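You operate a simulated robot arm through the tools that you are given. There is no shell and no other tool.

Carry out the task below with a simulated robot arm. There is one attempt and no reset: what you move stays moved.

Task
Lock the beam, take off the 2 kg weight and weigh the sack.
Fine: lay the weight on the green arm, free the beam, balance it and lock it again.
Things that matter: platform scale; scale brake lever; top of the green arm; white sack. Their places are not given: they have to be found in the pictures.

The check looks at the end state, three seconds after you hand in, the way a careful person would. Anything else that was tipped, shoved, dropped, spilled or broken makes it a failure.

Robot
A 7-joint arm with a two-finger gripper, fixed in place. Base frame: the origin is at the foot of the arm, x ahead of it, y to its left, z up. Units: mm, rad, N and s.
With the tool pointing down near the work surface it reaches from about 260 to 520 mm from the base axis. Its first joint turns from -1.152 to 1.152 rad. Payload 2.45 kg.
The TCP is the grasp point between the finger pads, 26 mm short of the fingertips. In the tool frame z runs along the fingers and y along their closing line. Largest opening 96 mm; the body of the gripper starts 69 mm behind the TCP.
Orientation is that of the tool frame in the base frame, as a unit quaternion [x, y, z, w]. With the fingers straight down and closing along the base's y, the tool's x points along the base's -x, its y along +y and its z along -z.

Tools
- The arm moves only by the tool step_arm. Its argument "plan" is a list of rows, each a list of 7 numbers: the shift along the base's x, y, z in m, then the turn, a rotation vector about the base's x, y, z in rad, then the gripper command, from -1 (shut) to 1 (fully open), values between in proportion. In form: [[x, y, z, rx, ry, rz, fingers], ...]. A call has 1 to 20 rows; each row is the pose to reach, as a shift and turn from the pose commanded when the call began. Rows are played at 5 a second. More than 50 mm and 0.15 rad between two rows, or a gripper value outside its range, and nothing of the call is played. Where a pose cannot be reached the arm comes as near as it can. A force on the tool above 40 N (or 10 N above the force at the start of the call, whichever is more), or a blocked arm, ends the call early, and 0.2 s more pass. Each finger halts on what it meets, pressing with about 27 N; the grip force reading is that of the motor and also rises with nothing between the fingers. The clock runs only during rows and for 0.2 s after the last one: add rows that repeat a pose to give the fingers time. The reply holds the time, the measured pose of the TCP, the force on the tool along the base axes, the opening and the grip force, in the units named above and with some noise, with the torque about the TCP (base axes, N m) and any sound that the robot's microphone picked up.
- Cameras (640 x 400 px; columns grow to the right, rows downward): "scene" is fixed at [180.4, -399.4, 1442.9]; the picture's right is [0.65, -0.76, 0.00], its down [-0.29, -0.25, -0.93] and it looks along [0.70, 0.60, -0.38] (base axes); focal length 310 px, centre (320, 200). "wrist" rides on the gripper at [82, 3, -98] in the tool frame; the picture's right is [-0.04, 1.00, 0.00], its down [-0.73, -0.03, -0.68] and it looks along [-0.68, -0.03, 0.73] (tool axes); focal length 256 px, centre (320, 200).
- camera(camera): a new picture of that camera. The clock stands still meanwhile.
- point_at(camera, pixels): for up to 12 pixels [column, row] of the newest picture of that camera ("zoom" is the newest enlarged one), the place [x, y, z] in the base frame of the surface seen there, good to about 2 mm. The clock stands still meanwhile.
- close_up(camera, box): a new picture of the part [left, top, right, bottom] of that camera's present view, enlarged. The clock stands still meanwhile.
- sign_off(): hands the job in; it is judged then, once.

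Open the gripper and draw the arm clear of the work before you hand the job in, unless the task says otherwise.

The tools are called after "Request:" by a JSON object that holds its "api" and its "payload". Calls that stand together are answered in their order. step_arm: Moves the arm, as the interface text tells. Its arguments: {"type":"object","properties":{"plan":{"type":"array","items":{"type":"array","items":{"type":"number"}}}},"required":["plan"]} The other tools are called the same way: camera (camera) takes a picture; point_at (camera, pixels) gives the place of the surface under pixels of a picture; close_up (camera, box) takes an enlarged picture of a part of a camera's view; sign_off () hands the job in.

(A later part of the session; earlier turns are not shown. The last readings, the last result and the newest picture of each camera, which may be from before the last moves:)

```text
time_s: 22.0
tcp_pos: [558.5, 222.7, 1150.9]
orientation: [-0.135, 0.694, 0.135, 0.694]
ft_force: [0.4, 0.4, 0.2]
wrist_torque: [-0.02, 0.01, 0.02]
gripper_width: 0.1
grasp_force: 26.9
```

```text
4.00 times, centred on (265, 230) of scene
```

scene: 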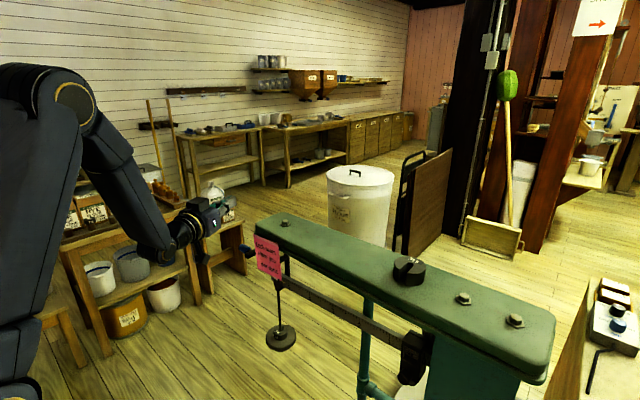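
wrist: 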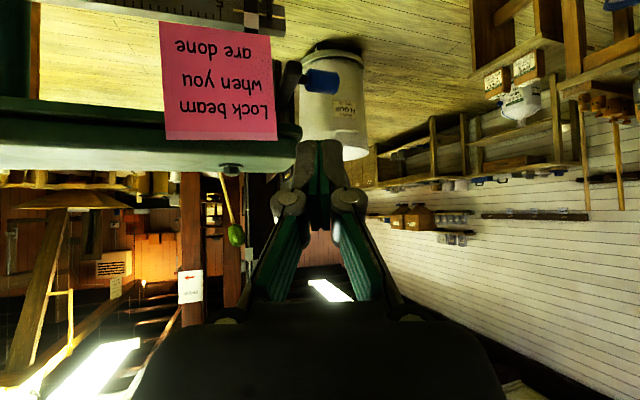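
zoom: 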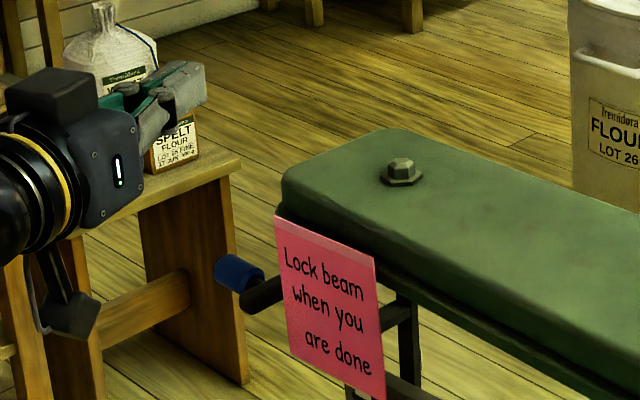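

Arm is at (558,223,1151), level, clear of the lever. I move out above the handle and come down to just above it (handle top z≈1001).

Request:
{"api": "step_arm", "payload": {"plan": [[0.01, 0.004, -0.04, 0, 0, 0, -1], [0.02, 0.008, -0.08, 0, 0, 0, -1], [0.038, 0.015, -0.1, 0, 0, 0, -1], [0.038, 0.015, -0.12, 0, 0, 0, -1], [0.038, 0.015, -0.12, 0, 0, 0, -1]]}}

Request:
{"api": "close_up", "payload": {"camera": "scene", "box": [200, 190, 330, 290]}}

Request:
{"api": "camera", "payload": {"camera": "wrist"}}

```text
time_s: 23.2
tcp_pos: [595.4, 237.9, 1028.7]
orientation: [-0.134, 0.694, 0.134, 0.694]
ft_force: [-1.4, 4.6, 2.6]
wrist_torque: [-0.12, -0.02, 0.05]
gripper_width: 0.0
grasp_force: 27.3
```

```text
4.00 times, centred on (265, 240) of scene
```

zoom: 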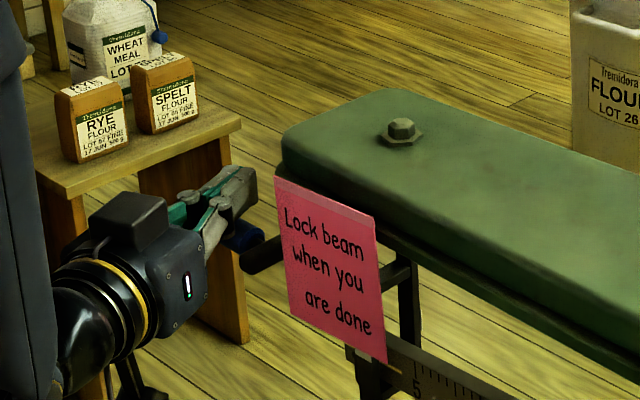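

```text
taken
```

wrist: 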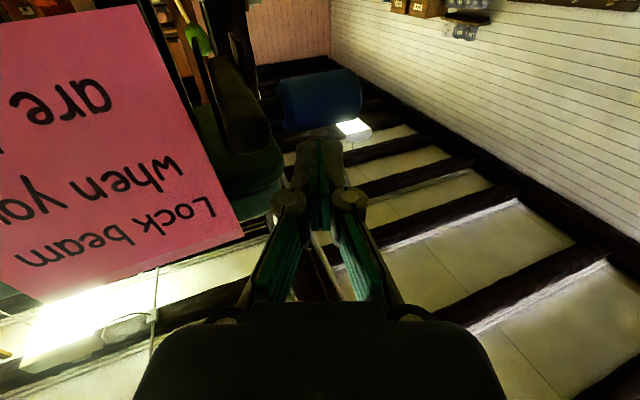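

There is a small side force (4.6 N in +y): the finger probably brushes the rounded end of the green arm. I shift 8 mm to +y and draw back a little, and read again.

Request:
{"api": "step_arm", "payload": {"plan": [[-0.006, 0.008, 0.0, 0, 0, 0, -1], [-0.006, 0.008, 0, 0, 0, 0, -1]]}}

Request:
{"api": "camera", "payload": {"camera": "wrist"}}

Request:
{"api": "point_at", "payload": {"camera": "wrist", "pixels": [[320, 95], [285, 90], [355, 85], [270, 165], [310, 150], [250, 120], [260, 200]]}}

```text
time_s: 23.8
tcp_pos: [589.6, 244.9, 1027.5]
orientation: [-0.132, 0.695, 0.132, 0.694]
ft_force: [-0.4, 0.0, -1.1]
wrist_torque: [0.02, -0.01, 0.01]
gripper_width: 0.2
grasp_force: 26.7
```

```text
taken
```

wrist: 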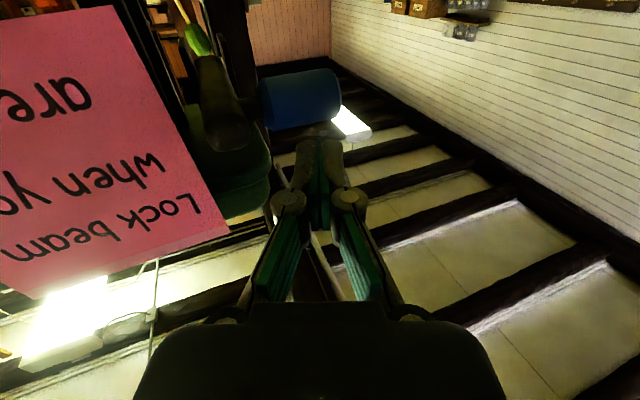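

```text
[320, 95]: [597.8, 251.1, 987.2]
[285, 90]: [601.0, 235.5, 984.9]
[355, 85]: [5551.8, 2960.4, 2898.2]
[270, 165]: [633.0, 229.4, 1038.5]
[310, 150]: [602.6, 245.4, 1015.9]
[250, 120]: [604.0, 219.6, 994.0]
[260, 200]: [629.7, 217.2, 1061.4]
```

Force is gone; the finger is above the handle (handle spans y≈225–260). I press down slowly, following the lever's arc, watching the force.

Request:
{"api": "step_arm", "payload": {"plan": [[0.0, 0.0, -0.008, 0, 0, 0, -1], [0.0, 0.0, -0.014, 0, 0, 0, -1], [0.001, 0.0, -0.02, 0, 0, 0, -1], [0.002, 0.0, -0.028, 0, 0, 0, -1], [0.004, 0.0, -0.036, 0, 0, 0, -1], [0.004, 0.0, -0.036, 0, 0, 0, -1]]}}

Request:
{"api": "camera", "payload": {"camera": "wrist"}}

Request:
{"api": "close_up", "payload": {"camera": "scene", "box": [200, 200, 330, 300]}}

```text
time_s: 25.2
tcp_pos: [593.1, 244.4, 994.9]
orientation: [-0.134, 0.696, 0.134, 0.693]
ft_force: [0.0, -0.3, -0.4]
wrist_torque: [0.01, 0.0, -0.01]
gripper_width: 0.0
grasp_force: 27.8
```

```text
taken
```

wrist: 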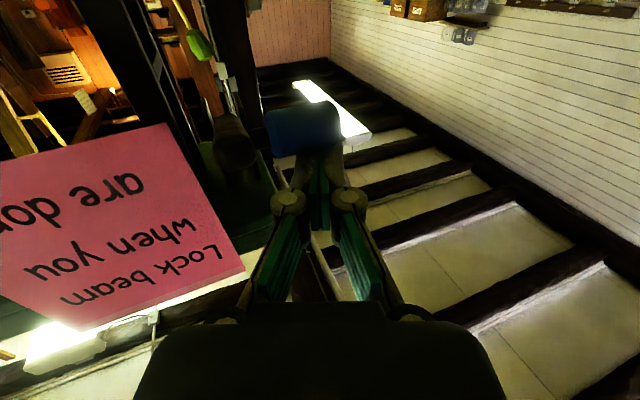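

```text
4.00 times, centred on (265, 250) of scene
```

zoom: 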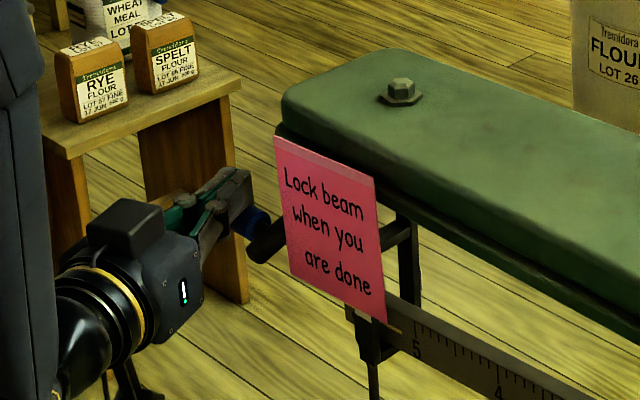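

The handle moved down with hardly any force. I keep pressing along the arc toward +x and down.

Request:
{"api": "step_arm", "payload": {"plan": [[0.003, 0.0, -0.008, 0, 0, 0, -1], [0.006, 0.0, -0.016, 0, 0, 0, -1], [0.01, 0.0, -0.024, 0, 0, 0, -1], [0.015, 0.0, -0.032, 0, 0, 0, -1], [0.02, 0.0, -0.038, 0, 0, 0, -1], [0.02, 0.0, -0.038, 0, 0, 0, -1]]}}

Request:
{"api": "camera", "payload": {"camera": "wrist"}}

Request:
{"api": "close_up", "payload": {"camera": "scene", "box": [200, 210, 330, 310]}}

```text
time_s: 26.6
tcp_pos: [614.3, 246.2, 956.1]
orientation: [-0.132, 0.695, 0.133, 0.694]
ft_force: [1.2, 0.6, 1.1]
wrist_torque: [-0.02, -0.05, 0.0]
gripper_width: 0.0
grasp_force: 28.6
```

```text
taken
```

wrist: 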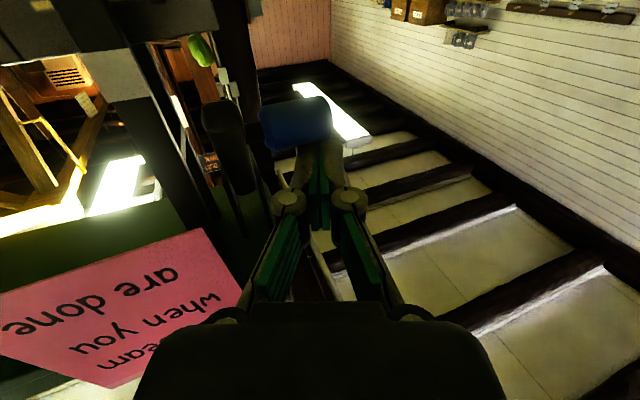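

```text
4.00 times, centred on (265, 260) of scene
```

zoom: 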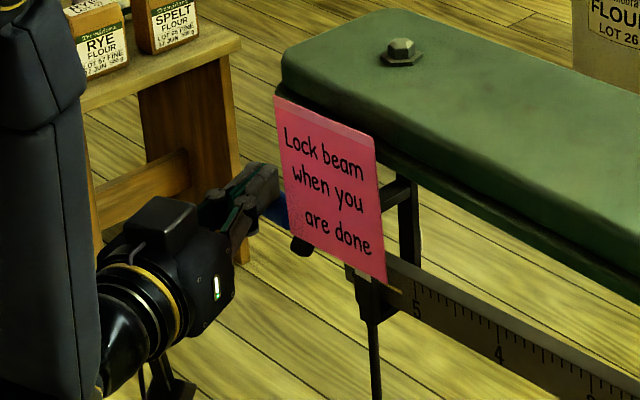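

The lever end is now well down (scene zoom (300,245)). I continue toward +x and down to the end of the arc, with small steps.

Request:
{"api": "step_arm", "payload": {"plan": [[0.006, 0.001, -0.004, 0, 0, 0, -1], [0.012, 0.002, -0.008, 0, 0, 0, -1], [0.018, 0.003, -0.012, 0, 0, 0, -1], [0.024, 0.003, -0.015, 0, 0, 0, -1], [0.024, 0.003, -0.015, 0, 0, 0, -1]]}}

Request:
{"api": "camera", "payload": {"camera": "wrist"}}

Request:
{"api": "close_up", "payload": {"camera": "scene", "box": [200, 210, 330, 310]}}

```text
time_s: 27.8
tcp_pos: [637.5, 247.0, 941.0]
orientation: [-0.135, 0.695, 0.135, 0.693]
ft_force: [0.8, -0.3, -0.4]
wrist_torque: [-0.01, 0.02, 0.01]
gripper_width: 0.1
grasp_force: 27.9
```

```text
taken
```

wrist: 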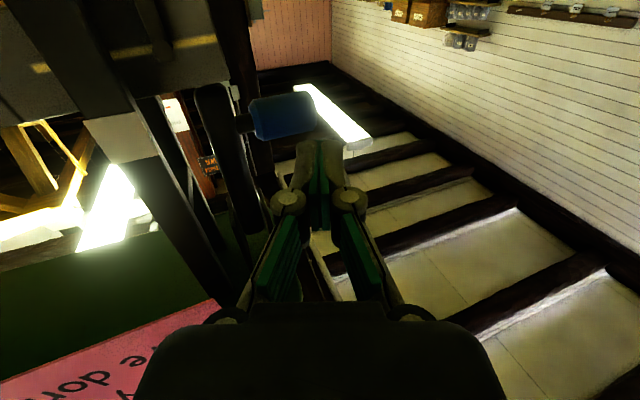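

```text
4.00 times, centred on (265, 260) of scene
```

zoom: 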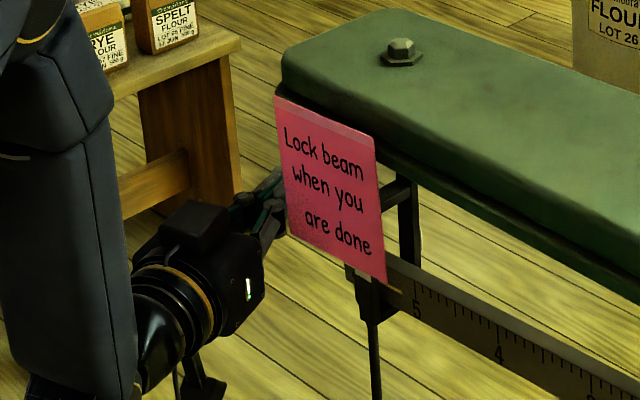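

The handle now appears at wrist (285,117) beyond the tip. I measure handle, lever bar, beam end line and white mark.

Request:
{"api": "point_at", "payload": {"camera": "wrist", "pixels": [[285, 117], [300, 120], [245, 125], [215, 105], [240, 180], [122, 133], [145, 52], [220, 50], [190, 43], [40, 67], [320, 150]]}}

Request:
{"api": "close_up", "payload": {"camera": "wrist", "box": [0, 0, 340, 210]}}

```text
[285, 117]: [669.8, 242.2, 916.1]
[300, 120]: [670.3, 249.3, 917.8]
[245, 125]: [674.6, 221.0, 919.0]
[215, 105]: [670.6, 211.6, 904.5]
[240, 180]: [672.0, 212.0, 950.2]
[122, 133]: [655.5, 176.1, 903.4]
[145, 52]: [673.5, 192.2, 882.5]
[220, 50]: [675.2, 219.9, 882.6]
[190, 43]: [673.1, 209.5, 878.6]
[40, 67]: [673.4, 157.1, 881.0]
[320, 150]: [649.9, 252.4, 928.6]
```

```text
1.88 times, centred on (170, 105) of wrist
```

zoom: 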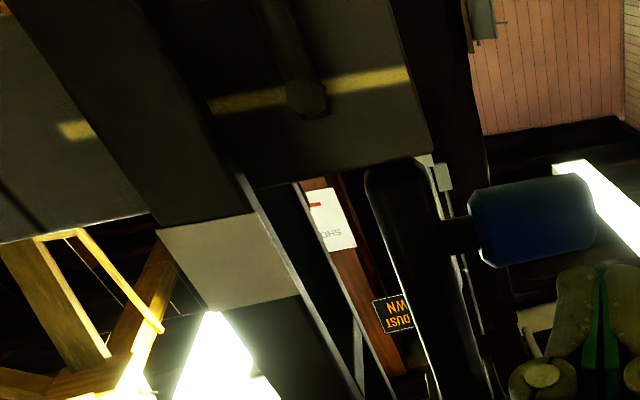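

The handle now hangs straight down at about (681,242,916), having run ahead of my finger by itself: it looks like its locked end, with the bar's end above the beam tip. I nudge 13 mm in +x to feel whether it is at a stop.

Request:
{"api": "step_arm", "payload": {"plan": [[0.004, 0.0, -0.008, 0, 0, 0, -1], [0.006, 0.0, -0.014, 0, 0, 0, -1], [0.009, 0.0, -0.016, 0, 0, 0, -1], [0.011, 0.0, -0.016, 0, 0, 0, -1], [0.013, 0.0, -0.016, 0, 0, 0, -1]]}}

Request:
{"api": "camera", "payload": {"camera": "wrist"}}

Request:
{"api": "point_at", "payload": {"camera": "wrist", "pixels": [[285, 100], [290, 117], [245, 115], [225, 105]]}}

```text
time_s: 28.6
tcp_pos: [643.5, 248.9, 926.4]
orientation: [-0.135, 0.692, 0.136, 0.696]
ft_force: [-23.4, -8.2, 9.1]
wrist_torque: [-0.06, -0.09, -0.18]
gripper_width: 0.0
grasp_force: 28.9
stopped in row 4: the force on the tool passed its limit at 48 N (the readings are from after the stop); the commanded pose is now the measured one
```

```text
taken
```

wrist: 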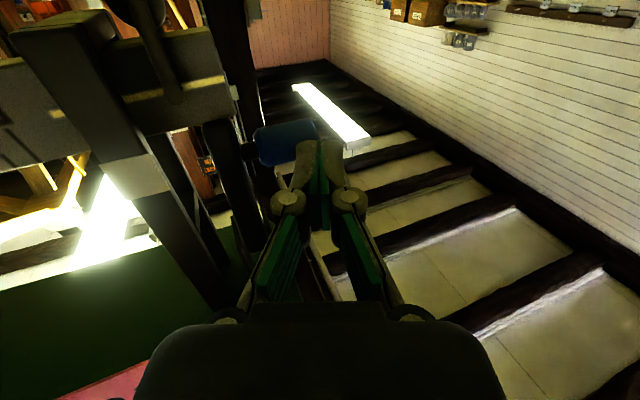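

```text
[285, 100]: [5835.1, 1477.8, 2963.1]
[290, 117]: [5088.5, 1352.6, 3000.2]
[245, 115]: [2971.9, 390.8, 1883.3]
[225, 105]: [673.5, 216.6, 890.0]
```

A hard stop: the lever is in its locked end position. I back off, and measure the weight, hanger rod and plate in an enlarged scene view.

Request:
{"api": "step_arm", "payload": {"plan": [[-0.02, -0.005, 0.0, 0, 0, 0, -1], [-0.05, -0.01, 0.0, 0, 0, 0, -1], [-0.08, -0.015, 0.0, 0, 0, 0, -1], [-0.08, -0.015, 0.0, 0, 0, 0, -1]]}}

Request:
{"api": "camera", "payload": {"camera": "wrist"}}

Request:
{"api": "close_up", "payload": {"camera": "scene", "box": [240, 310, 320, 360]}}

Request:
{"api": "point_at", "payload": {"camera": "zoom", "pixels": [[300, 180], [355, 185], [325, 222], [275, 200], [378, 170], [320, 130], [300, 130], [250, 240], [420, 230], [400, 150], [345, 140], [325, 50]]}}

```text
time_s: 29.6
tcp_pos: [563.9, 233.9, 926.2]
orientation: [-0.134, 0.692, 0.136, 0.696]
ft_force: [0.1, 0.3, 0.6]
wrist_torque: [0.0, 0.03, 0.04]
gripper_width: 0.0
grasp_force: 28.0
```

```text
taken
```

wrist: 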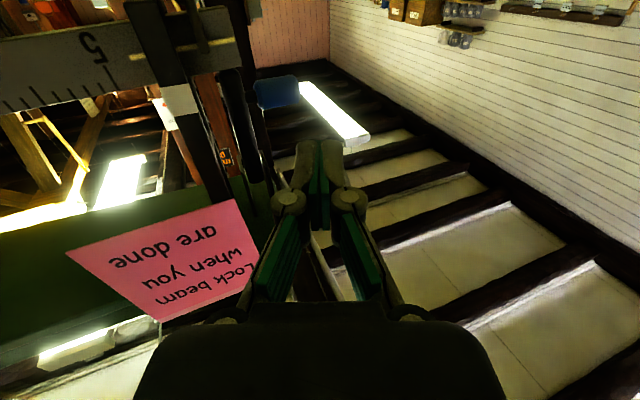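

```text
8.00 times, centred on (280, 335) of scene
```

zoom: 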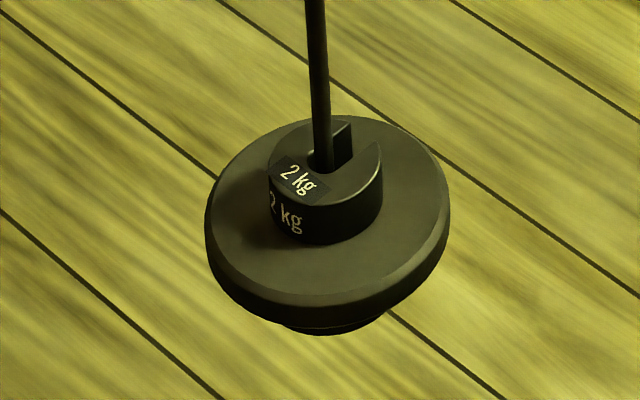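

```text
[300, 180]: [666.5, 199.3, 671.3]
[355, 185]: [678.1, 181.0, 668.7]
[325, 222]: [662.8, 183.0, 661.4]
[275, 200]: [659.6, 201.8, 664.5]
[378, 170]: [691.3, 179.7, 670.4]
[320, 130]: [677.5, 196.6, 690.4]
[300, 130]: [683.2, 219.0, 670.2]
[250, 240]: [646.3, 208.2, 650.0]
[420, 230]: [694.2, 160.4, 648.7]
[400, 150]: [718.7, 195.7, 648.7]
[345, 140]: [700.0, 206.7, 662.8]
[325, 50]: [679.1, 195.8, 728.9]
```

The weight's top is at z≈670, the plate at z≈649, the rod at about (680,197), and the slot opens to +x, so it comes off toward the robot. I descend at ~610 mm radius, turn to yaw 0.28 and open to about 72 mm.

Request:
{"api": "step_arm", "payload": {"plan": [[0.0, 0.0, -0.04, 0, 0, 0, -1], [0.0, 0.0, -0.08, 0, 0, 0, -1], [0.0, -0.01, -0.12, 0, 0, -0.03, -1], [0.01, -0.025, -0.16, 0, 0, -0.06, -0.5], [0.015, -0.045, -0.195, 0, 0, -0.097, 0], [0.022, -0.064, -0.226, 0, 0, -0.097, 0.5], [0.022, -0.064, -0.226, 0, 0, -0.097, 0.5], [0.022, -0.064, -0.226, 0, 0, -0.097, 0.5]]}}

Request:
{"api": "camera", "payload": {"camera": "scene"}}

Request:
{"api": "close_up", "payload": {"camera": "scene", "box": [200, 290, 330, 390]}}

```text
time_s: 31.4
tcp_pos: [585.9, 168.9, 698.7]
orientation: [-0.101, 0.699, 0.102, 0.701]
ft_force: [-0.5, -0.2, -0.2]
wrist_torque: [0.0, 0.0, 0.0]
gripper_width: 72.0
grasp_force: 0.1
```

```text
taken
```

scene: 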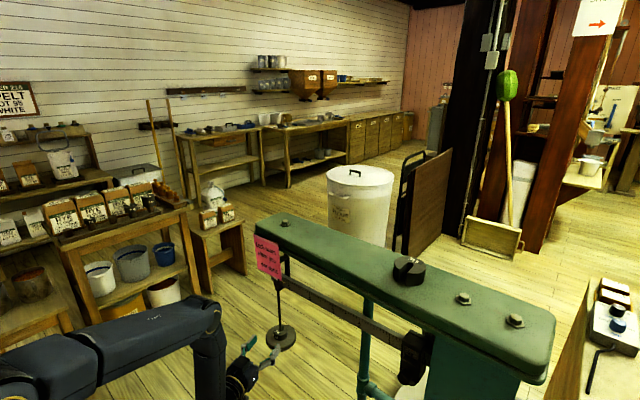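

```text
4.00 times, centred on (265, 340) of scene
```

zoom: 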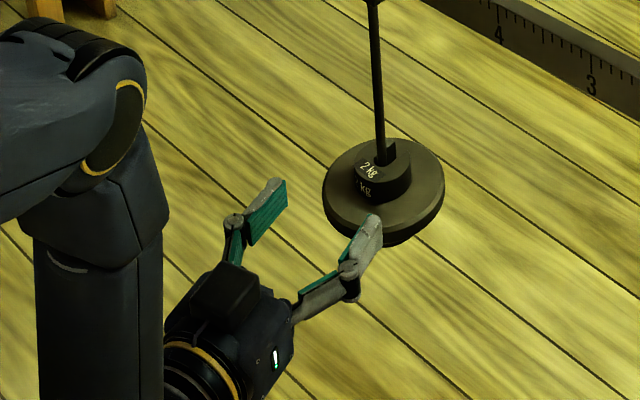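

The fingers straddle the approach line to the weight. I lower to z≈665 and advance to the weight's axis, fingers open around it.

Request:
{"api": "step_arm", "payload": {"plan": [[0.0, 0.0, -0.03, 0, 0, 0, 0.5], [0.02, 0.006, -0.034, 0, 0, 0, 0.5], [0.045, 0.014, -0.034, 0, 0, 0, 0.5], [0.07, 0.021, -0.034, 0, 0, 0, 0.5], [0.09, 0.028, -0.034, 0, 0, 0, 0.5], [0.09, 0.028, -0.034, 0, 0, 0, 0.5]]}}

Request:
{"api": "close_up", "payload": {"camera": "scene", "box": [230, 295, 330, 365]}}

Request:
{"api": "camera", "payload": {"camera": "wrist"}}

```text
time_s: 32.8
tcp_pos: [675.7, 208.5, 683.2]
orientation: [-0.101, 0.699, 0.102, 0.701]
ft_force: [-0.4, -0.6, -0.1]
wrist_torque: [0.01, 0.0, 0.0]
gripper_width: 72.2
grasp_force: 0.1
out of reach, approached as far as the arm can: row 4, 5, 6
```

```text
5.71 times, centred on (280, 330) of scene
```

zoom: 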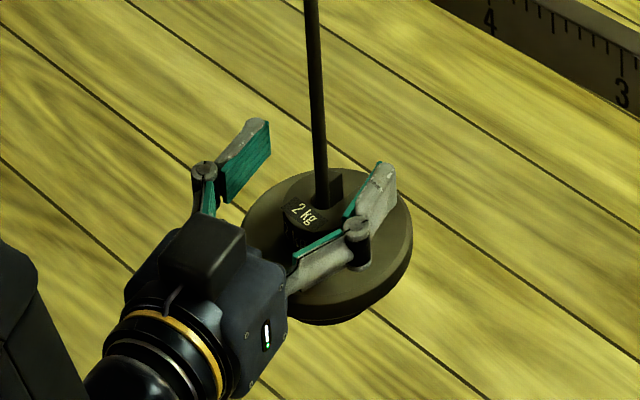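

```text
taken
```

wrist: 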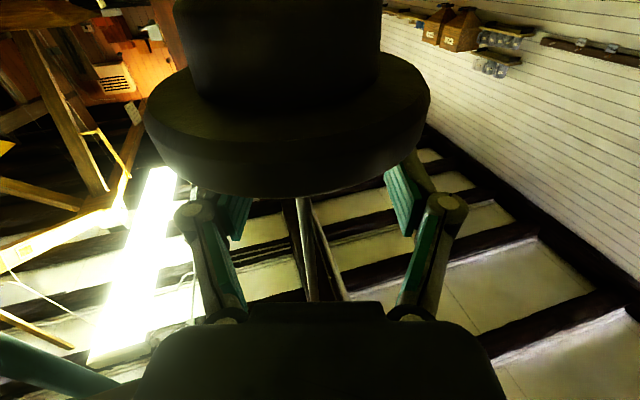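

Level, the arm cannot get lower here: it halted at (676,208,683). I draw back 55 mm and tilt the tool 20° nose-down, which brings the wrist nearer and higher.

Request:
{"api": "step_arm", "payload": {"plan": [[-0.03, -0.009, 0.005, 0, 0, 0, 0.5], [-0.053, -0.0275, 0.007, -0.033, 0.112, 0, 0.5], [-0.053, -0.0275, 0.007, -0.066, 0.224, 0, 0.5], [-0.053, -0.0275, 0.007, -0.099, 0.336, 0, 0.5], [-0.053, -0.0275, 0.007, -0.099, 0.336, 0, 0.5]]}}

Request:
{"api": "close_up", "payload": {"camera": "scene", "box": [230, 295, 330, 365]}}

```text
time_s: 34.0
tcp_pos: [622.5, 181.3, 690.2]
orientation: [-0.116, 0.81, 0.083, 0.569]
ft_force: [0.6, -0.2, 0.3]
wrist_torque: [-0.01, 0.03, -0.04]
gripper_width: 72.1
grasp_force: 0.0
```

```text
5.71 times, centred on (280, 330) of scene
```

zoom: 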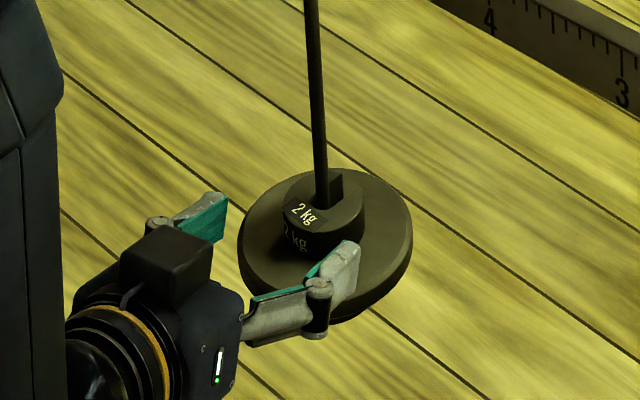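

Pose (622,181,690) reached, tilted 20°. I advance over the plate and lower onto the weight's height, fingers still open.

Request:
{"api": "step_arm", "payload": {"plan": [[0.025, 0.007, 0.0, 0, 0, 0, 0.5], [0.05, 0.0144, 0.0, 0, 0, 0, 0.5], [0.05, 0.0144, -0.01, 0, 0, 0, 0.5], [0.05, 0.0144, -0.0175, 0, 0, 0, 0.5], [0.05, 0.0144, -0.0175, 0, 0, 0, 0.5]]}}

Request:
{"api": "close_up", "payload": {"camera": "scene", "box": [240, 310, 320, 360]}}

Request:
{"api": "camera", "payload": {"camera": "wrist"}}

```text
time_s: 35.2
tcp_pos: [673.6, 197.2, 672.5]
orientation: [-0.116, 0.81, 0.082, 0.569]
ft_force: [0.2, 0.9, 0.1]
wrist_torque: [0.01, -0.01, -0.04]
gripper_width: 72.0
grasp_force: 0.0
```

```text
8.00 times, centred on (280, 335) of scene
```

zoom: 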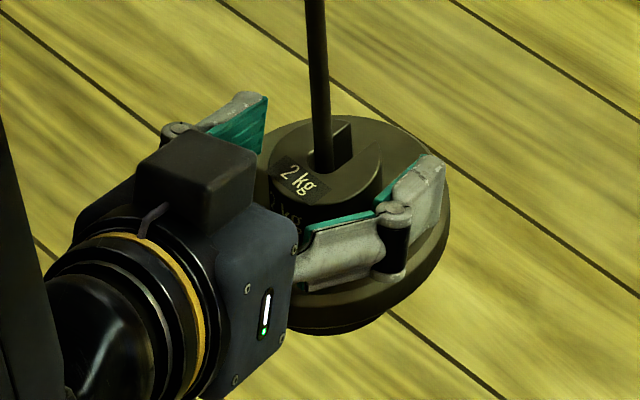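

```text
taken
```

wrist: 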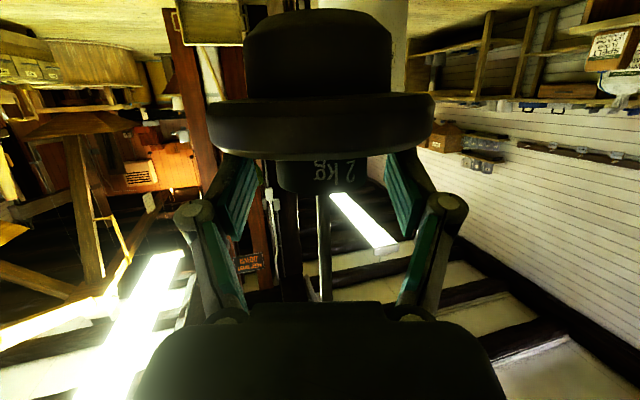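

The fingers bracket the weight; in the wrist view (from below) I check whether it is centred between the pads.

Request:
{"api": "close_up", "payload": {"camera": "wrist", "box": [200, 80, 460, 240]}}

Request:
{"api": "point_at", "payload": {"camera": "wrist", "pixels": [[281, 178], [372, 178], [330, 178], [325, 250], [245, 190], [405, 190], [260, 165], [392, 165]]}}

```text
2.46 times, centred on (330, 160) of wrist
```

zoom: 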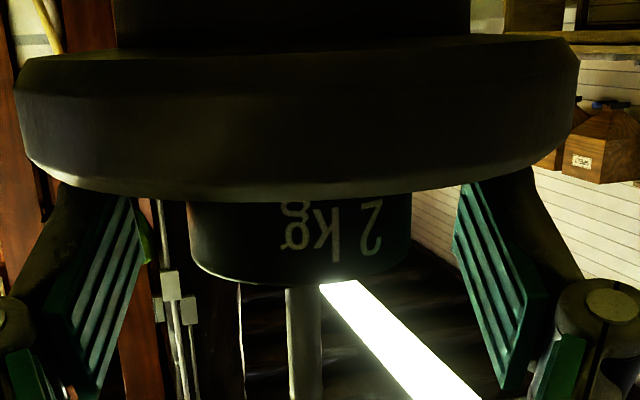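

```text
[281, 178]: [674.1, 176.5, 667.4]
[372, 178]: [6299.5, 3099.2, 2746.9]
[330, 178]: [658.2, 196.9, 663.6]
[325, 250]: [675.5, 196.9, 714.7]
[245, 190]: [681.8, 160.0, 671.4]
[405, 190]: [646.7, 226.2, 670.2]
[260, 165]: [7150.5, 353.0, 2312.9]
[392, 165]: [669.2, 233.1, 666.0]
```

The weight spans columns 276–367, centred at 321 — well aligned. I close the gripper on it.

Request:
{"api": "step_arm", "payload": {"plan": [[0, 0, 0, 0, 0, 0, -1], [0, 0, 0, 0, 0, 0, -1], [0, 0, 0, 0, 0, 0, -1], [0, 0, 0, 0, 0, 0, -1], [0, 0, 0, 0, 0, 0, -1], [0, 0, 0, 0, 0, 0, -1]]}}

Request:
{"api": "close_up", "payload": {"camera": "scene", "box": [240, 310, 320, 360]}}

```text
time_s: 36.6
tcp_pos: [672.9, 195.4, 673.9]
orientation: [-0.117, 0.81, 0.083, 0.569]
ft_force: [-1.1, 0.0, 1.9]
wrist_torque: [0.02, 0.04, -0.02]
gripper_width: 44.6
grasp_force: 27.4
```

```text
8.00 times, centred on (280, 335) of scene
```

zoom: 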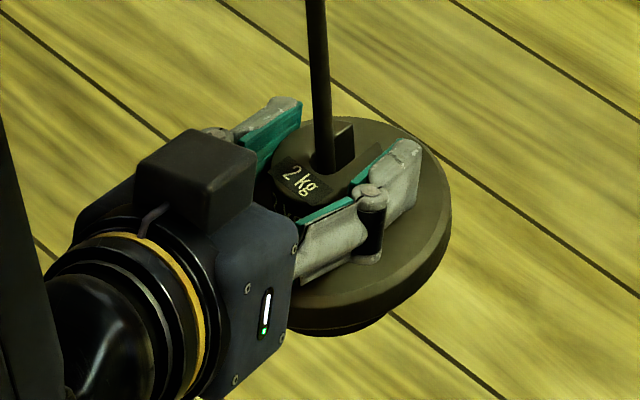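

Gripped at 44.6 mm. I lift 6 mm slowly and check whether the tool carries about 20 N.

Request:
{"api": "step_arm", "payload": {"plan": [[0, 0, 0.002, 0, 0, 0, -1], [0, 0, 0.004, 0, 0, 0, -1], [0, 0, 0.006, 0, 0, 0, -1], [0, 0, 0.007, 0, 0, 0, -1], [0, 0, 0.007, 0, 0, 0, -1]]}}

Request:
{"api": "close_up", "payload": {"camera": "scene", "box": [240, 310, 320, 360]}}

Request:
{"api": "camera", "payload": {"camera": "wrist"}}

```text
time_s: 37.8
tcp_pos: [671.9, 195.4, 680.1]
orientation: [-0.116, 0.81, 0.082, 0.568]
ft_force: [-0.3, 0.0, -1.8]
wrist_torque: [0.02, 0.02, -0.02]
gripper_width: 44.6
grasp_force: 27.2
```

```text
8.00 times, centred on (280, 335) of scene
```

zoom: 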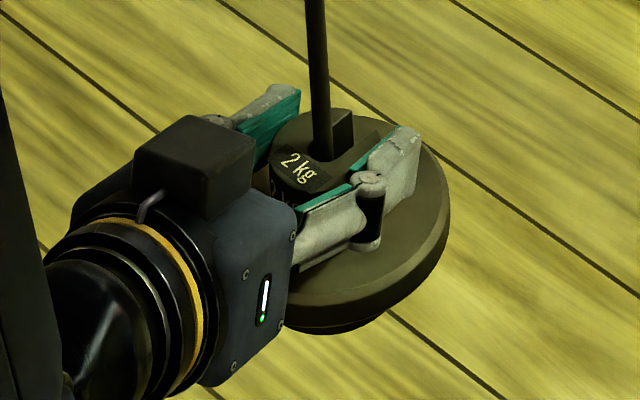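

```text
taken
```

wrist: 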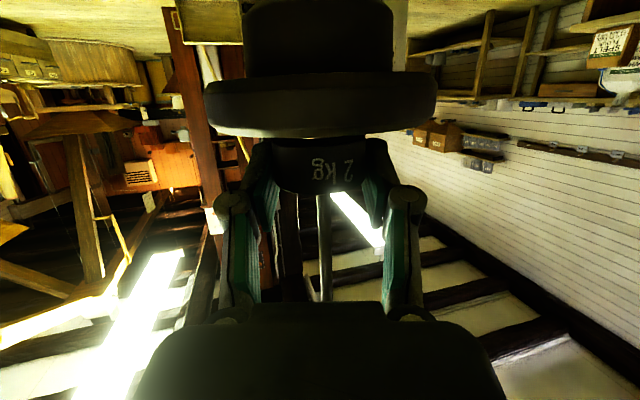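

The weight is off the plate (gap at wrist (310,138), about 2 N more). I pull it straight toward -x so that the rod leaves the slot.

Request:
{"api": "step_arm", "payload": {"plan": [[-0.006, 0, 0.002, 0, 0, 0, -1], [-0.012, 0, 0.003, 0, 0, 0, -1], [-0.018, 0, 0.003, 0, 0, 0, -1], [-0.025, 0, 0.003, 0, 0, 0, -1], [-0.032, 0, 0.003, 0, 0, 0, -1], [-0.032, 0, 0.003, 0, 0, 0, -1]]}}

Request:
{"api": "close_up", "payload": {"camera": "scene", "box": [240, 310, 320, 360]}}

```text
time_s: 39.2
tcp_pos: [640.5, 197.4, 682.9]
orientation: [-0.116, 0.81, 0.083, 0.569]
ft_force: [-0.6, -0.2, -0.6]
wrist_torque: [-0.01, -0.01, 0.01]
gripper_width: 44.9
grasp_force: 27.2
```

```text
8.00 times, centred on (280, 335) of scene
```

zoom: 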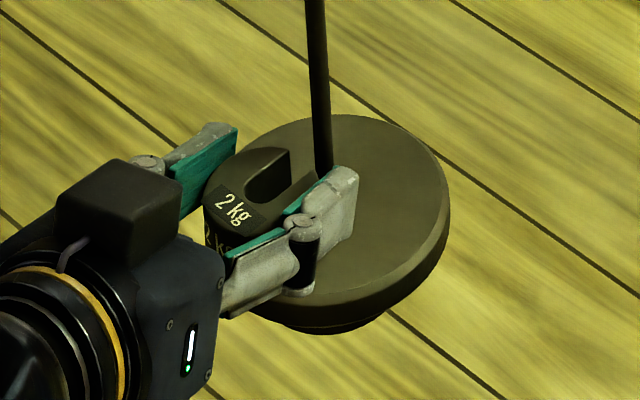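

The weight is free of the rod. I draw it back, swing left to about yaw 0.5 at 620 mm radius, well clear of note, lever and green arm, rising a little.

Request:
{"api": "step_arm", "payload": {"plan": [[-0.03, -0.004, 0.015, 0, 0, 0, -1], [-0.07, -0.008, 0.03, 0, 0, 0, -1], [-0.073, 0.025, 0.04, 0, 0, 0.06, -1], [-0.078, 0.06, 0.055, 0, 0, 0.12, -1], [-0.092, 0.09, 0.08, 0, 0, 0.18, -1], [-0.106, 0.115, 0.1, 0, 0, 0.22, -1], [-0.106, 0.115, 0.14, 0, 0, 0.22, -1], [-0.106, 0.115, 0.14, 0, 0, 0.22, -1]]}}

Request:
{"api": "camera", "payload": {"camera": "scene"}}

Request:
{"api": "camera", "payload": {"camera": "wrist"}}

```text
time_s: 41.0
tcp_pos: [535.6, 312.1, 824.1]
orientation: [-0.204, 0.793, 0.144, 0.556]
ft_force: [0.2, 0.6, -2.0]
wrist_torque: [-0.01, 0.01, -0.03]
gripper_width: 44.5
grasp_force: 27.0
```

```text
taken
```

scene: 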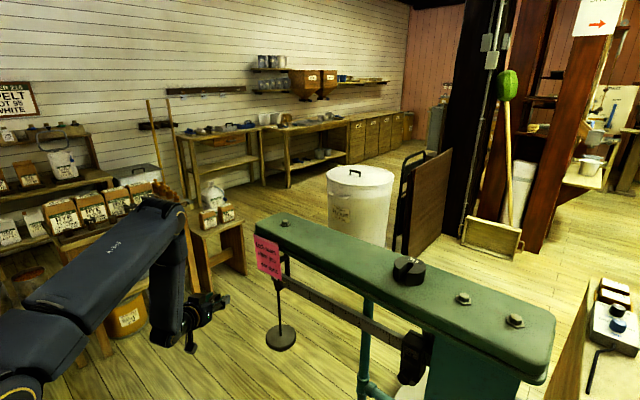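

```text
taken
```

wrist: 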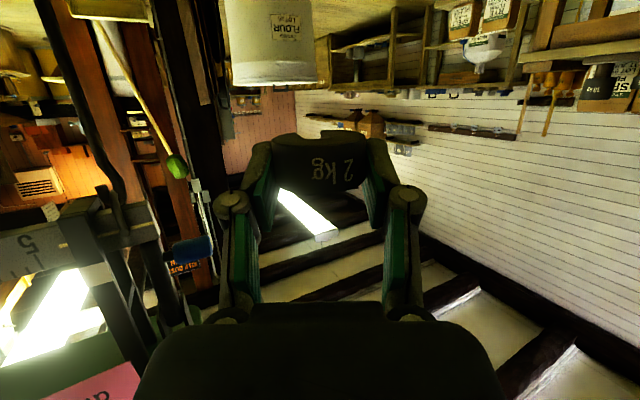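

The weight is held; beam and lever show at the left of the wrist view, undisturbed. I lift straight up to z≈1150.

Request:
{"api": "step_arm", "payload": {"plan": [[0, 0, 0.04, 0, 0, 0, -1], [0, 0, 0.08, 0, 0, 0, -1], [0, 0, 0.12, 0, 0, 0, -1], [0, 0, 0.16, 0, 0, 0, -1], [0, 0, 0.2, 0, 0, 0, -1], [0, 0, 0.24, 0, 0, 0, -1], [0, 0, 0.28, 0, 0, 0, -1], [0, 0, 0.315, 0, 0, 0, -1], [0, 0, 0.33, 0, 0, 0, -1], [0, 0, 0.33, 0, 0, 0, -1]]}}

Request:
{"api": "camera", "payload": {"camera": "scene"}}

```text
time_s: 43.2
tcp_pos: [534.8, 311.8, 1153.7]
orientation: [-0.204, 0.792, 0.144, 0.557]
ft_force: [0.7, -0.3, -2.1]
wrist_torque: [-0.01, 0.02, 0.0]
gripper_width: 44.5
grasp_force: 27.2
```

```text
taken
```

scene: 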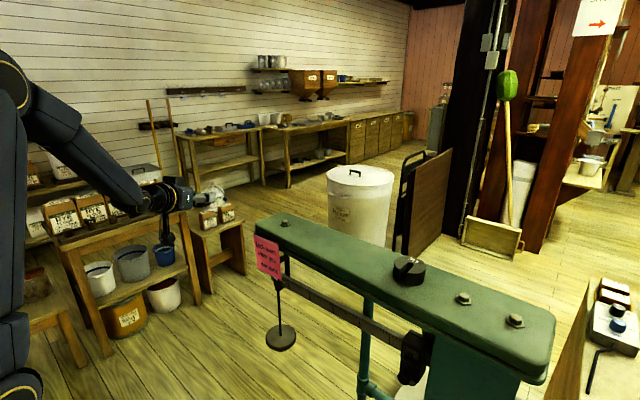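

At (535,312,1154). I swing the weight over the green arm's top at constant radius to y≈0, yaw 0.

Request:
{"api": "step_arm", "payload": {"plan": [[0.0216, -0.041, 0, 0, 0, -0.073, -1], [0.0405, -0.0835, 0, 0, 0, -0.146, -1], [0.0558, -0.1273, 0, 0, 0, -0.219, -1], [0.068, -0.172, 0, 0, 0, -0.292, -1], [0.0768, -0.2177, 0, 0, 0, -0.365, -1], [0.082, -0.2638, 0, 0, 0, -0.438, -1], [0.084, -0.31, 0, 0, 0, -0.507, -1], [0.12, -0.312, -0.01, 0, 0, -0.507, -1], [0.12, -0.312, -0.01, 0, 0, -0.507, -1]]}}

Request:
{"api": "camera", "payload": {"camera": "scene"}}

Request:
{"api": "close_up", "payload": {"camera": "scene", "box": [260, 180, 400, 290]}}

```text
time_s: 45.2
tcp_pos: [653.5, -1.6, 1142.6]
orientation: [0.002, 0.818, -0.001, 0.575]
ft_force: [-0.5, -0.4, -1.5]
wrist_torque: [0.04, 0.04, -0.01]
gripper_width: 44.6
grasp_force: 27.2
```

```text
taken
```

scene: 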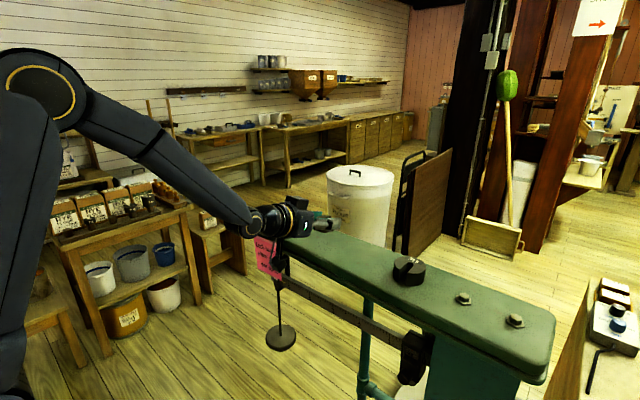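

```text
3.64 times, centred on (330, 235) of scene
```

zoom: 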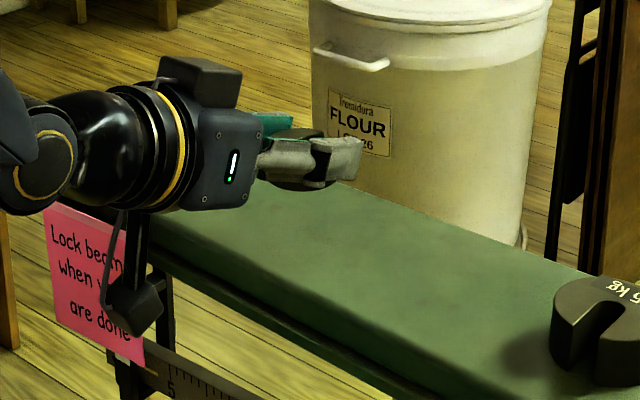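

The weight hangs over the green top. I measure the surface height around the landing spot and the weight's underside.

Request:
{"api": "point_at", "payload": {"camera": "zoom", "pixels": [[320, 205], [340, 215], [300, 230], [280, 215], [370, 230], [300, 187], [230, 235], [400, 300]]}}

```text
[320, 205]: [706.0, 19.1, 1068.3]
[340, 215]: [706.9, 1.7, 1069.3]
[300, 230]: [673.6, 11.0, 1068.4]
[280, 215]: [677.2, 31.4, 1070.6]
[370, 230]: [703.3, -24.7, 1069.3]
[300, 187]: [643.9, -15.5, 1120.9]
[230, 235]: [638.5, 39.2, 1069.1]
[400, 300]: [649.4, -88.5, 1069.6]
```

The top is at z≈1069; the weight's bottom is about 24 mm below the TCP. I lower to just above contact, then in small steps until I feel the surface.

Request:
{"api": "step_arm", "payload": {"plan": [[0.01, 0, -0.02, 0, 0, 0, -1], [0.01, 0, -0.04, 0, 0, 0, -1], [0.01, 0, -0.045, 0, 0, 0, -1], [0.01, 0, -0.047, 0, 0, 0, -1], [0.01, 0, -0.047, 0, 0, 0, -1]]}}

Request:
{"api": "close_up", "payload": {"camera": "scene", "box": [280, 200, 370, 260]}}

```text
time_s: 46.4
tcp_pos: [664.2, 1.1, 1095.0]
orientation: [0.0, 0.818, 0.0, 0.575]
ft_force: [0.7, -0.2, -1.6]
wrist_torque: [0.0, 0.04, 0.01]
gripper_width: 44.7
grasp_force: 27.3
```

```text
6.67 times, centred on (325, 230) of scene
```

zoom: 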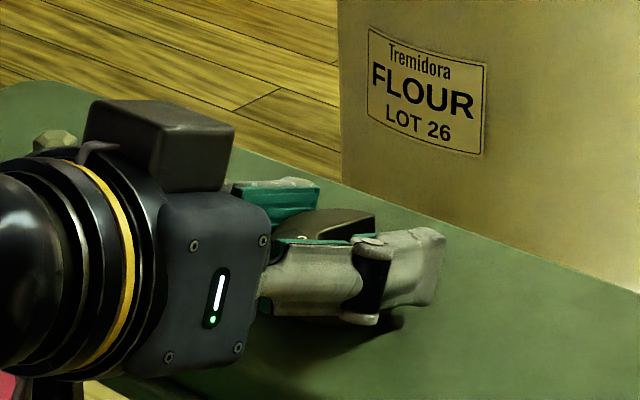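

No contact yet (force still −1.6 N). I go down in 1 mm steps.

Request:
{"api": "step_arm", "payload": {"plan": [[0, 0, -0.001, 0, 0, 0, -1], [0, 0, -0.002, 0, 0, 0, -1], [0, 0, -0.002, 0, 0, 0, -1]]}}

Request:
{"api": "step_arm", "payload": {"plan": [[0, 0, -0.001, 0, 0, 0, -1], [0, 0, -0.001, 0, 0, 0, -1]]}}

```text
time_s: 47.2
tcp_pos: [664.7, -0.1, 1093.8]
orientation: [0.0, 0.818, 0.0, 0.575]
ft_force: [0.3, 0.5, -3.0]
wrist_torque: [0.03, 0.0, -0.01]
gripper_width: 44.2
grasp_force: 27.7
```

```text
time_s: 47.8
tcp_pos: [665.1, -0.7, 1093.0]
orientation: [0.001, 0.818, 0.0, 0.576]
ft_force: [-0.6, 0.8, 2.7]
wrist_torque: [0.09, 0.01, 0.01]
gripper_width: 44.6
grasp_force: 27.3
```

The force turned to +2.7 N: the weight rests on the top. I open the gripper.

Request:
{"api": "step_arm", "payload": {"plan": [[0, 0, 0, 0, 0, 0, 0.1], [0, 0, 0, 0, 0, 0, 0.5], [0, 0, 0, 0, 0, 0, 0.5], [0, 0, 0, 0, 0, 0, 0.5], [0, 0, 0, 0, 0, 0, 0.5]]}}

Request:
{"api": "close_up", "payload": {"camera": "scene", "box": [280, 200, 370, 260]}}

```text
time_s: 49.0
tcp_pos: [664.8, -0.7, 1093.3]
orientation: [0.001, 0.818, 0.0, 0.575]
ft_force: [0.1, -0.1, 1.3]
wrist_torque: [0.01, -0.02, 0.0]
gripper_width: 72.2
grasp_force: 0.1
```

```text
6.67 times, centred on (325, 230) of scene
```

zoom: 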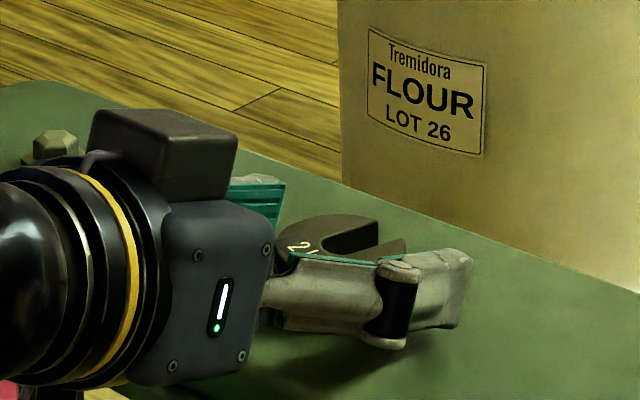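

The weight stands flat on the green top. I rise straight up, then draw back and look.

Request:
{"api": "step_arm", "payload": {"plan": [[0, 0, 0.02, 0, 0, 0, 0.5], [0, 0, 0.05, 0, 0, 0, 0.5], [-0.03, 0, 0.07, 0, 0, 0, 0.5], [-0.07, 0, 0.07, 0, 0, 0, 0.0], [-0.07, 0, 0.07, 0, 0, 0, -0.5], [-0.07, 0, 0.07, 0, 0, 0, -1], [-0.07, 0, 0.07, 0, 0, 0, -1]]}}

Request:
{"api": "camera", "payload": {"camera": "scene"}}

Request:
{"api": "close_up", "payload": {"camera": "scene", "box": [250, 200, 430, 310]}}

Request:
{"api": "camera", "payload": {"camera": "wrist"}}

```text
time_s: 50.6
tcp_pos: [592.4, -0.8, 1164.6]
orientation: [0.001, 0.818, 0.0, 0.575]
ft_force: [0.3, -0.4, 0.2]
wrist_torque: [0.0, 0.0, 0.02]
gripper_width: 0.2
grasp_force: 13.3
```

```text
taken
```

scene: 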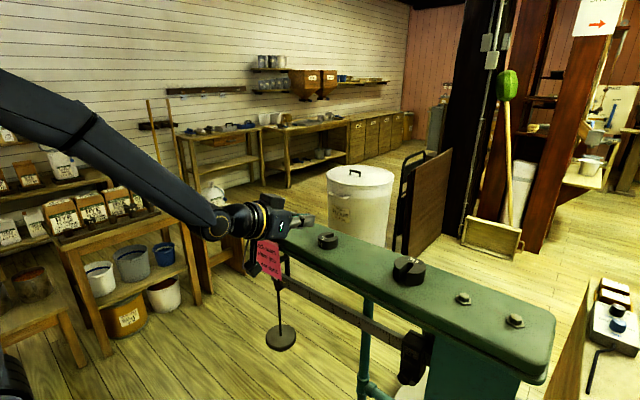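

```text
3.56 times, centred on (340, 255) of scene
```

zoom: 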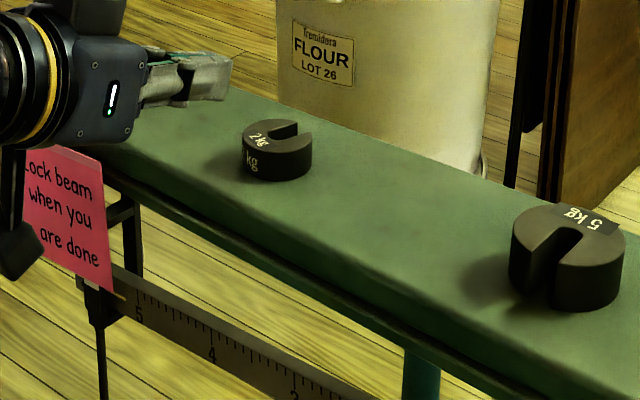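

```text
taken
```

wrist: 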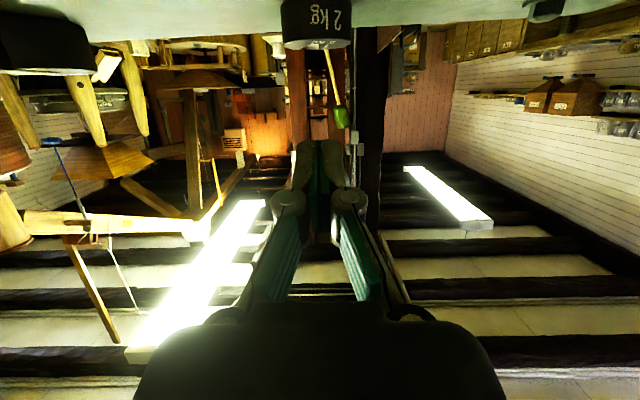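

The 2 kg weight rests on the green top. To raise the lever I want to grip the handle from above and below, so I level the tool, then roll it 90° (camera to the left side).

Request:
{"api": "step_arm", "payload": {"plan": [[0.01, 0, 0.01, 0, -0.115, 0, -1], [0.015, 0, 0.01, 0, -0.23, 0, -1], [0.02, 0, 0.01, 0, -0.3456, 0, -1], [0.02, 0, 0.01, 0, -0.3456, 0, -1]]}}

Request:
{"api": "step_arm", "payload": {"plan": [[0, 0, 0, 0.143, 0, 0, -1], [0, 0, 0, 0.286, 0, 0, -1], [0, 0, 0, 0.429, 0, 0, -1], [0, 0, 0, 0.571, 0, 0, -1], [0, 0, 0, 0.714, 0, 0, -1], [0, 0, 0, 0.857, 0, 0, -1], [0, 0, 0, 1.0, 0, 0, -1], [0, 0, 0, 1.143, 0, 0, -1], [0, 0, 0, 1.286, 0, 0, -1], [0, 0, 0, 1.429, 0, 0, -1], [0, 0, 0, 1.571, 0, 0, -1], [0, 0, 0, 1.571, 0, 0, -1]]}}

Request:
{"api": "camera", "payload": {"camera": "scene"}}

Request:
{"api": "camera", "payload": {"camera": "wrist"}}

```text
time_s: 51.6
tcp_pos: [612.9, -0.3, 1174.0]
orientation: [0.001, 0.707, 0.0, 0.707]
ft_force: [-0.2, -0.2, 0.3]
wrist_torque: [-0.02, -0.01, -0.01]
gripper_width: 0.1
grasp_force: 27.0
```

```text
time_s: 54.2
tcp_pos: [614.2, -0.6, 1172.5]
orientation: [0.501, 0.499, 0.501, 0.499]
ft_force: [-0.3, 0.3, 0.1]
wrist_torque: [0.03, 0.02, -0.03]
gripper_width: 0.0
grasp_force: 27.2
```

```text
taken
```

scene: 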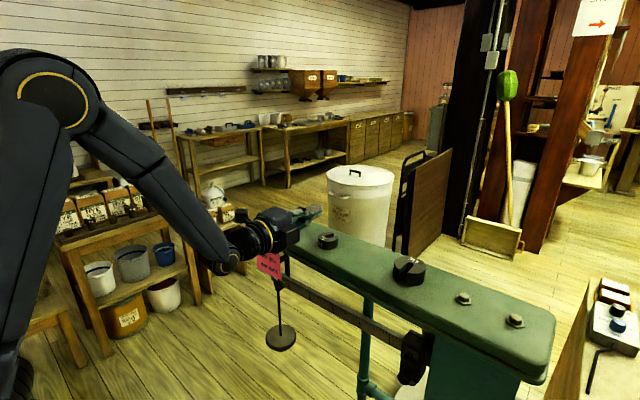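

```text
taken
```

wrist: 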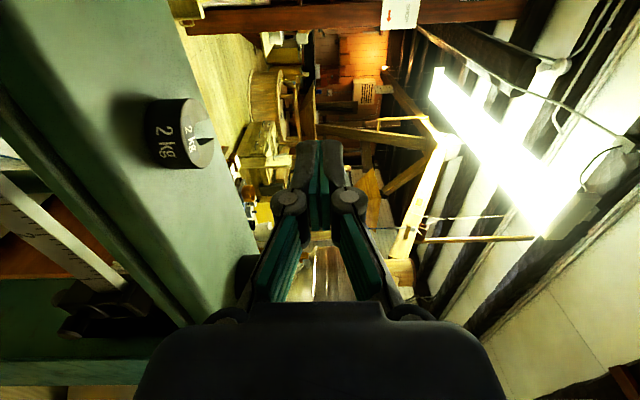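

The tool is level and rolled; the wrist camera now looks right across the scale (image right is up). I swing left to (548,245) and descend to the handle's height z≈917, opening to about 60 mm.

Request:
{"api": "step_arm", "payload": {"plan": [[-0.004, 0.046, 0, 0, 0, 0.07, -1], [-0.011, 0.092, 0, 0, 0, 0.14, -1], [-0.022, 0.136, 0, 0, 0, 0.21, -1], [-0.037, 0.179, 0, 0, 0, 0.28, -1], [-0.054, 0.221, 0, 0, 0, 0.34, -1], [-0.066, 0.2456, 0, 0, 0, 0.34, -1], [-0.066, 0.2456, -0.043, 0, 0, 0.34, -1], [-0.066, 0.2456, -0.086, 0, 0, 0.34, -1], [-0.066, 0.2456, -0.129, 0, 0, 0.34, -0.5], [-0.066, 0.2456, -0.172, 0, 0, 0.34, 0.25], [-0.066, 0.2456, -0.215, 0, 0, 0.34, 0.25], [-0.066, 0.2456, -0.255, 0, 0, 0.34, 0.25], [-0.066, 0.2456, -0.255, 0, 0, 0.34, 0.25]]}}

Request:
{"api": "camera", "payload": {"camera": "wrist"}}

Request:
{"api": "camera", "payload": {"camera": "scene"}}

```text
time_s: 57.0
tcp_pos: [548.3, 245.5, 915.8]
orientation: [0.409, 0.577, 0.578, 0.408]
ft_force: [-0.4, -0.4, 0.1]
wrist_torque: [0.0, 0.0, 0.0]
gripper_width: 60.0
grasp_force: 0.0
```

```text
taken
```

wrist: 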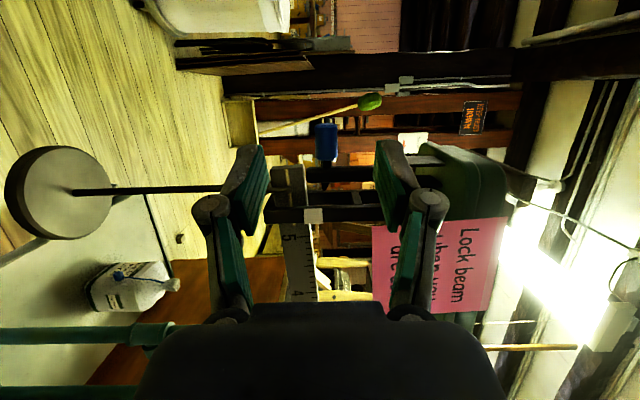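

```text
taken
```

scene: 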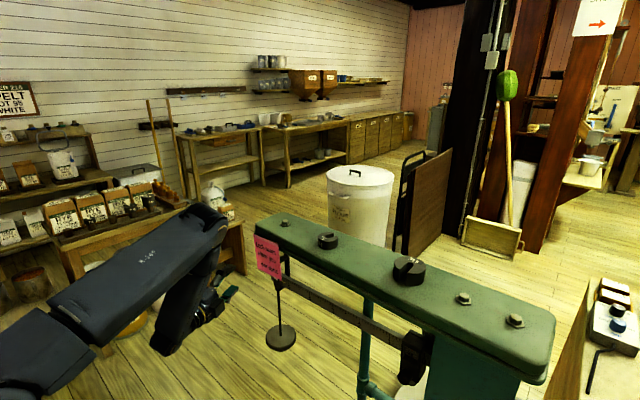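

The wrist view shows the handle (blue) at (326,140), between the fingers' levels, beam end and white mark at (313,215). I zoom and measure these.

Request:
{"api": "close_up", "payload": {"camera": "wrist", "box": [230, 100, 430, 240]}}

Request:
{"api": "point_at", "payload": {"camera": "wrist", "pixels": [[326, 128], [326, 150], [318, 140], [335, 140], [326, 168], [350, 172], [290, 185], [290, 215], [313, 215], [300, 250], [350, 190], [297, 235]]}}

Request:
{"api": "close_up", "payload": {"camera": "wrist", "box": [0, 120, 240, 330]}}

```text
2.86 times, centred on (330, 170) of wrist
```

zoom: 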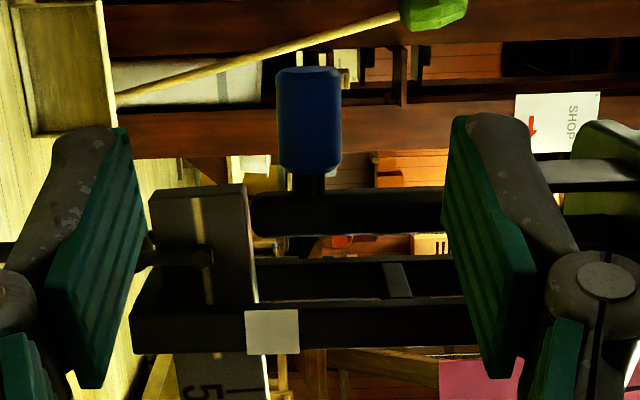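

```text
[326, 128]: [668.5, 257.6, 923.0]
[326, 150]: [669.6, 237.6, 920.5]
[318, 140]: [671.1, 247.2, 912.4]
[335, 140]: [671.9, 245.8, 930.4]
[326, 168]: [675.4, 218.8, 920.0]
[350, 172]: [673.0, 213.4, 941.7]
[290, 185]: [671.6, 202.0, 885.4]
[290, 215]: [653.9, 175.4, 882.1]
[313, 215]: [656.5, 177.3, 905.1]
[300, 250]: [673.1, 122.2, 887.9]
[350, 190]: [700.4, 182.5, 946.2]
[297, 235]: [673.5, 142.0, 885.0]
```

```text
1.90 times, centred on (120, 225) of wrist
```

zoom: 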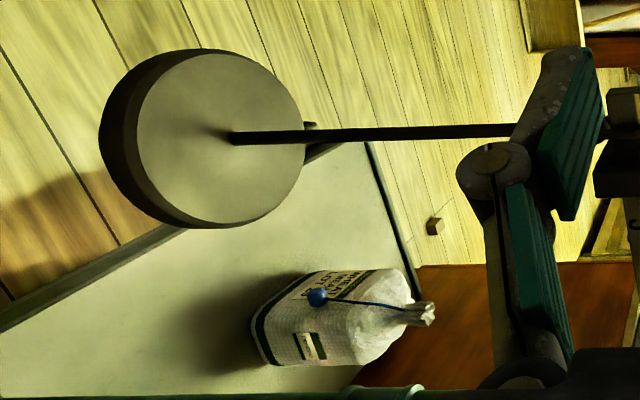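

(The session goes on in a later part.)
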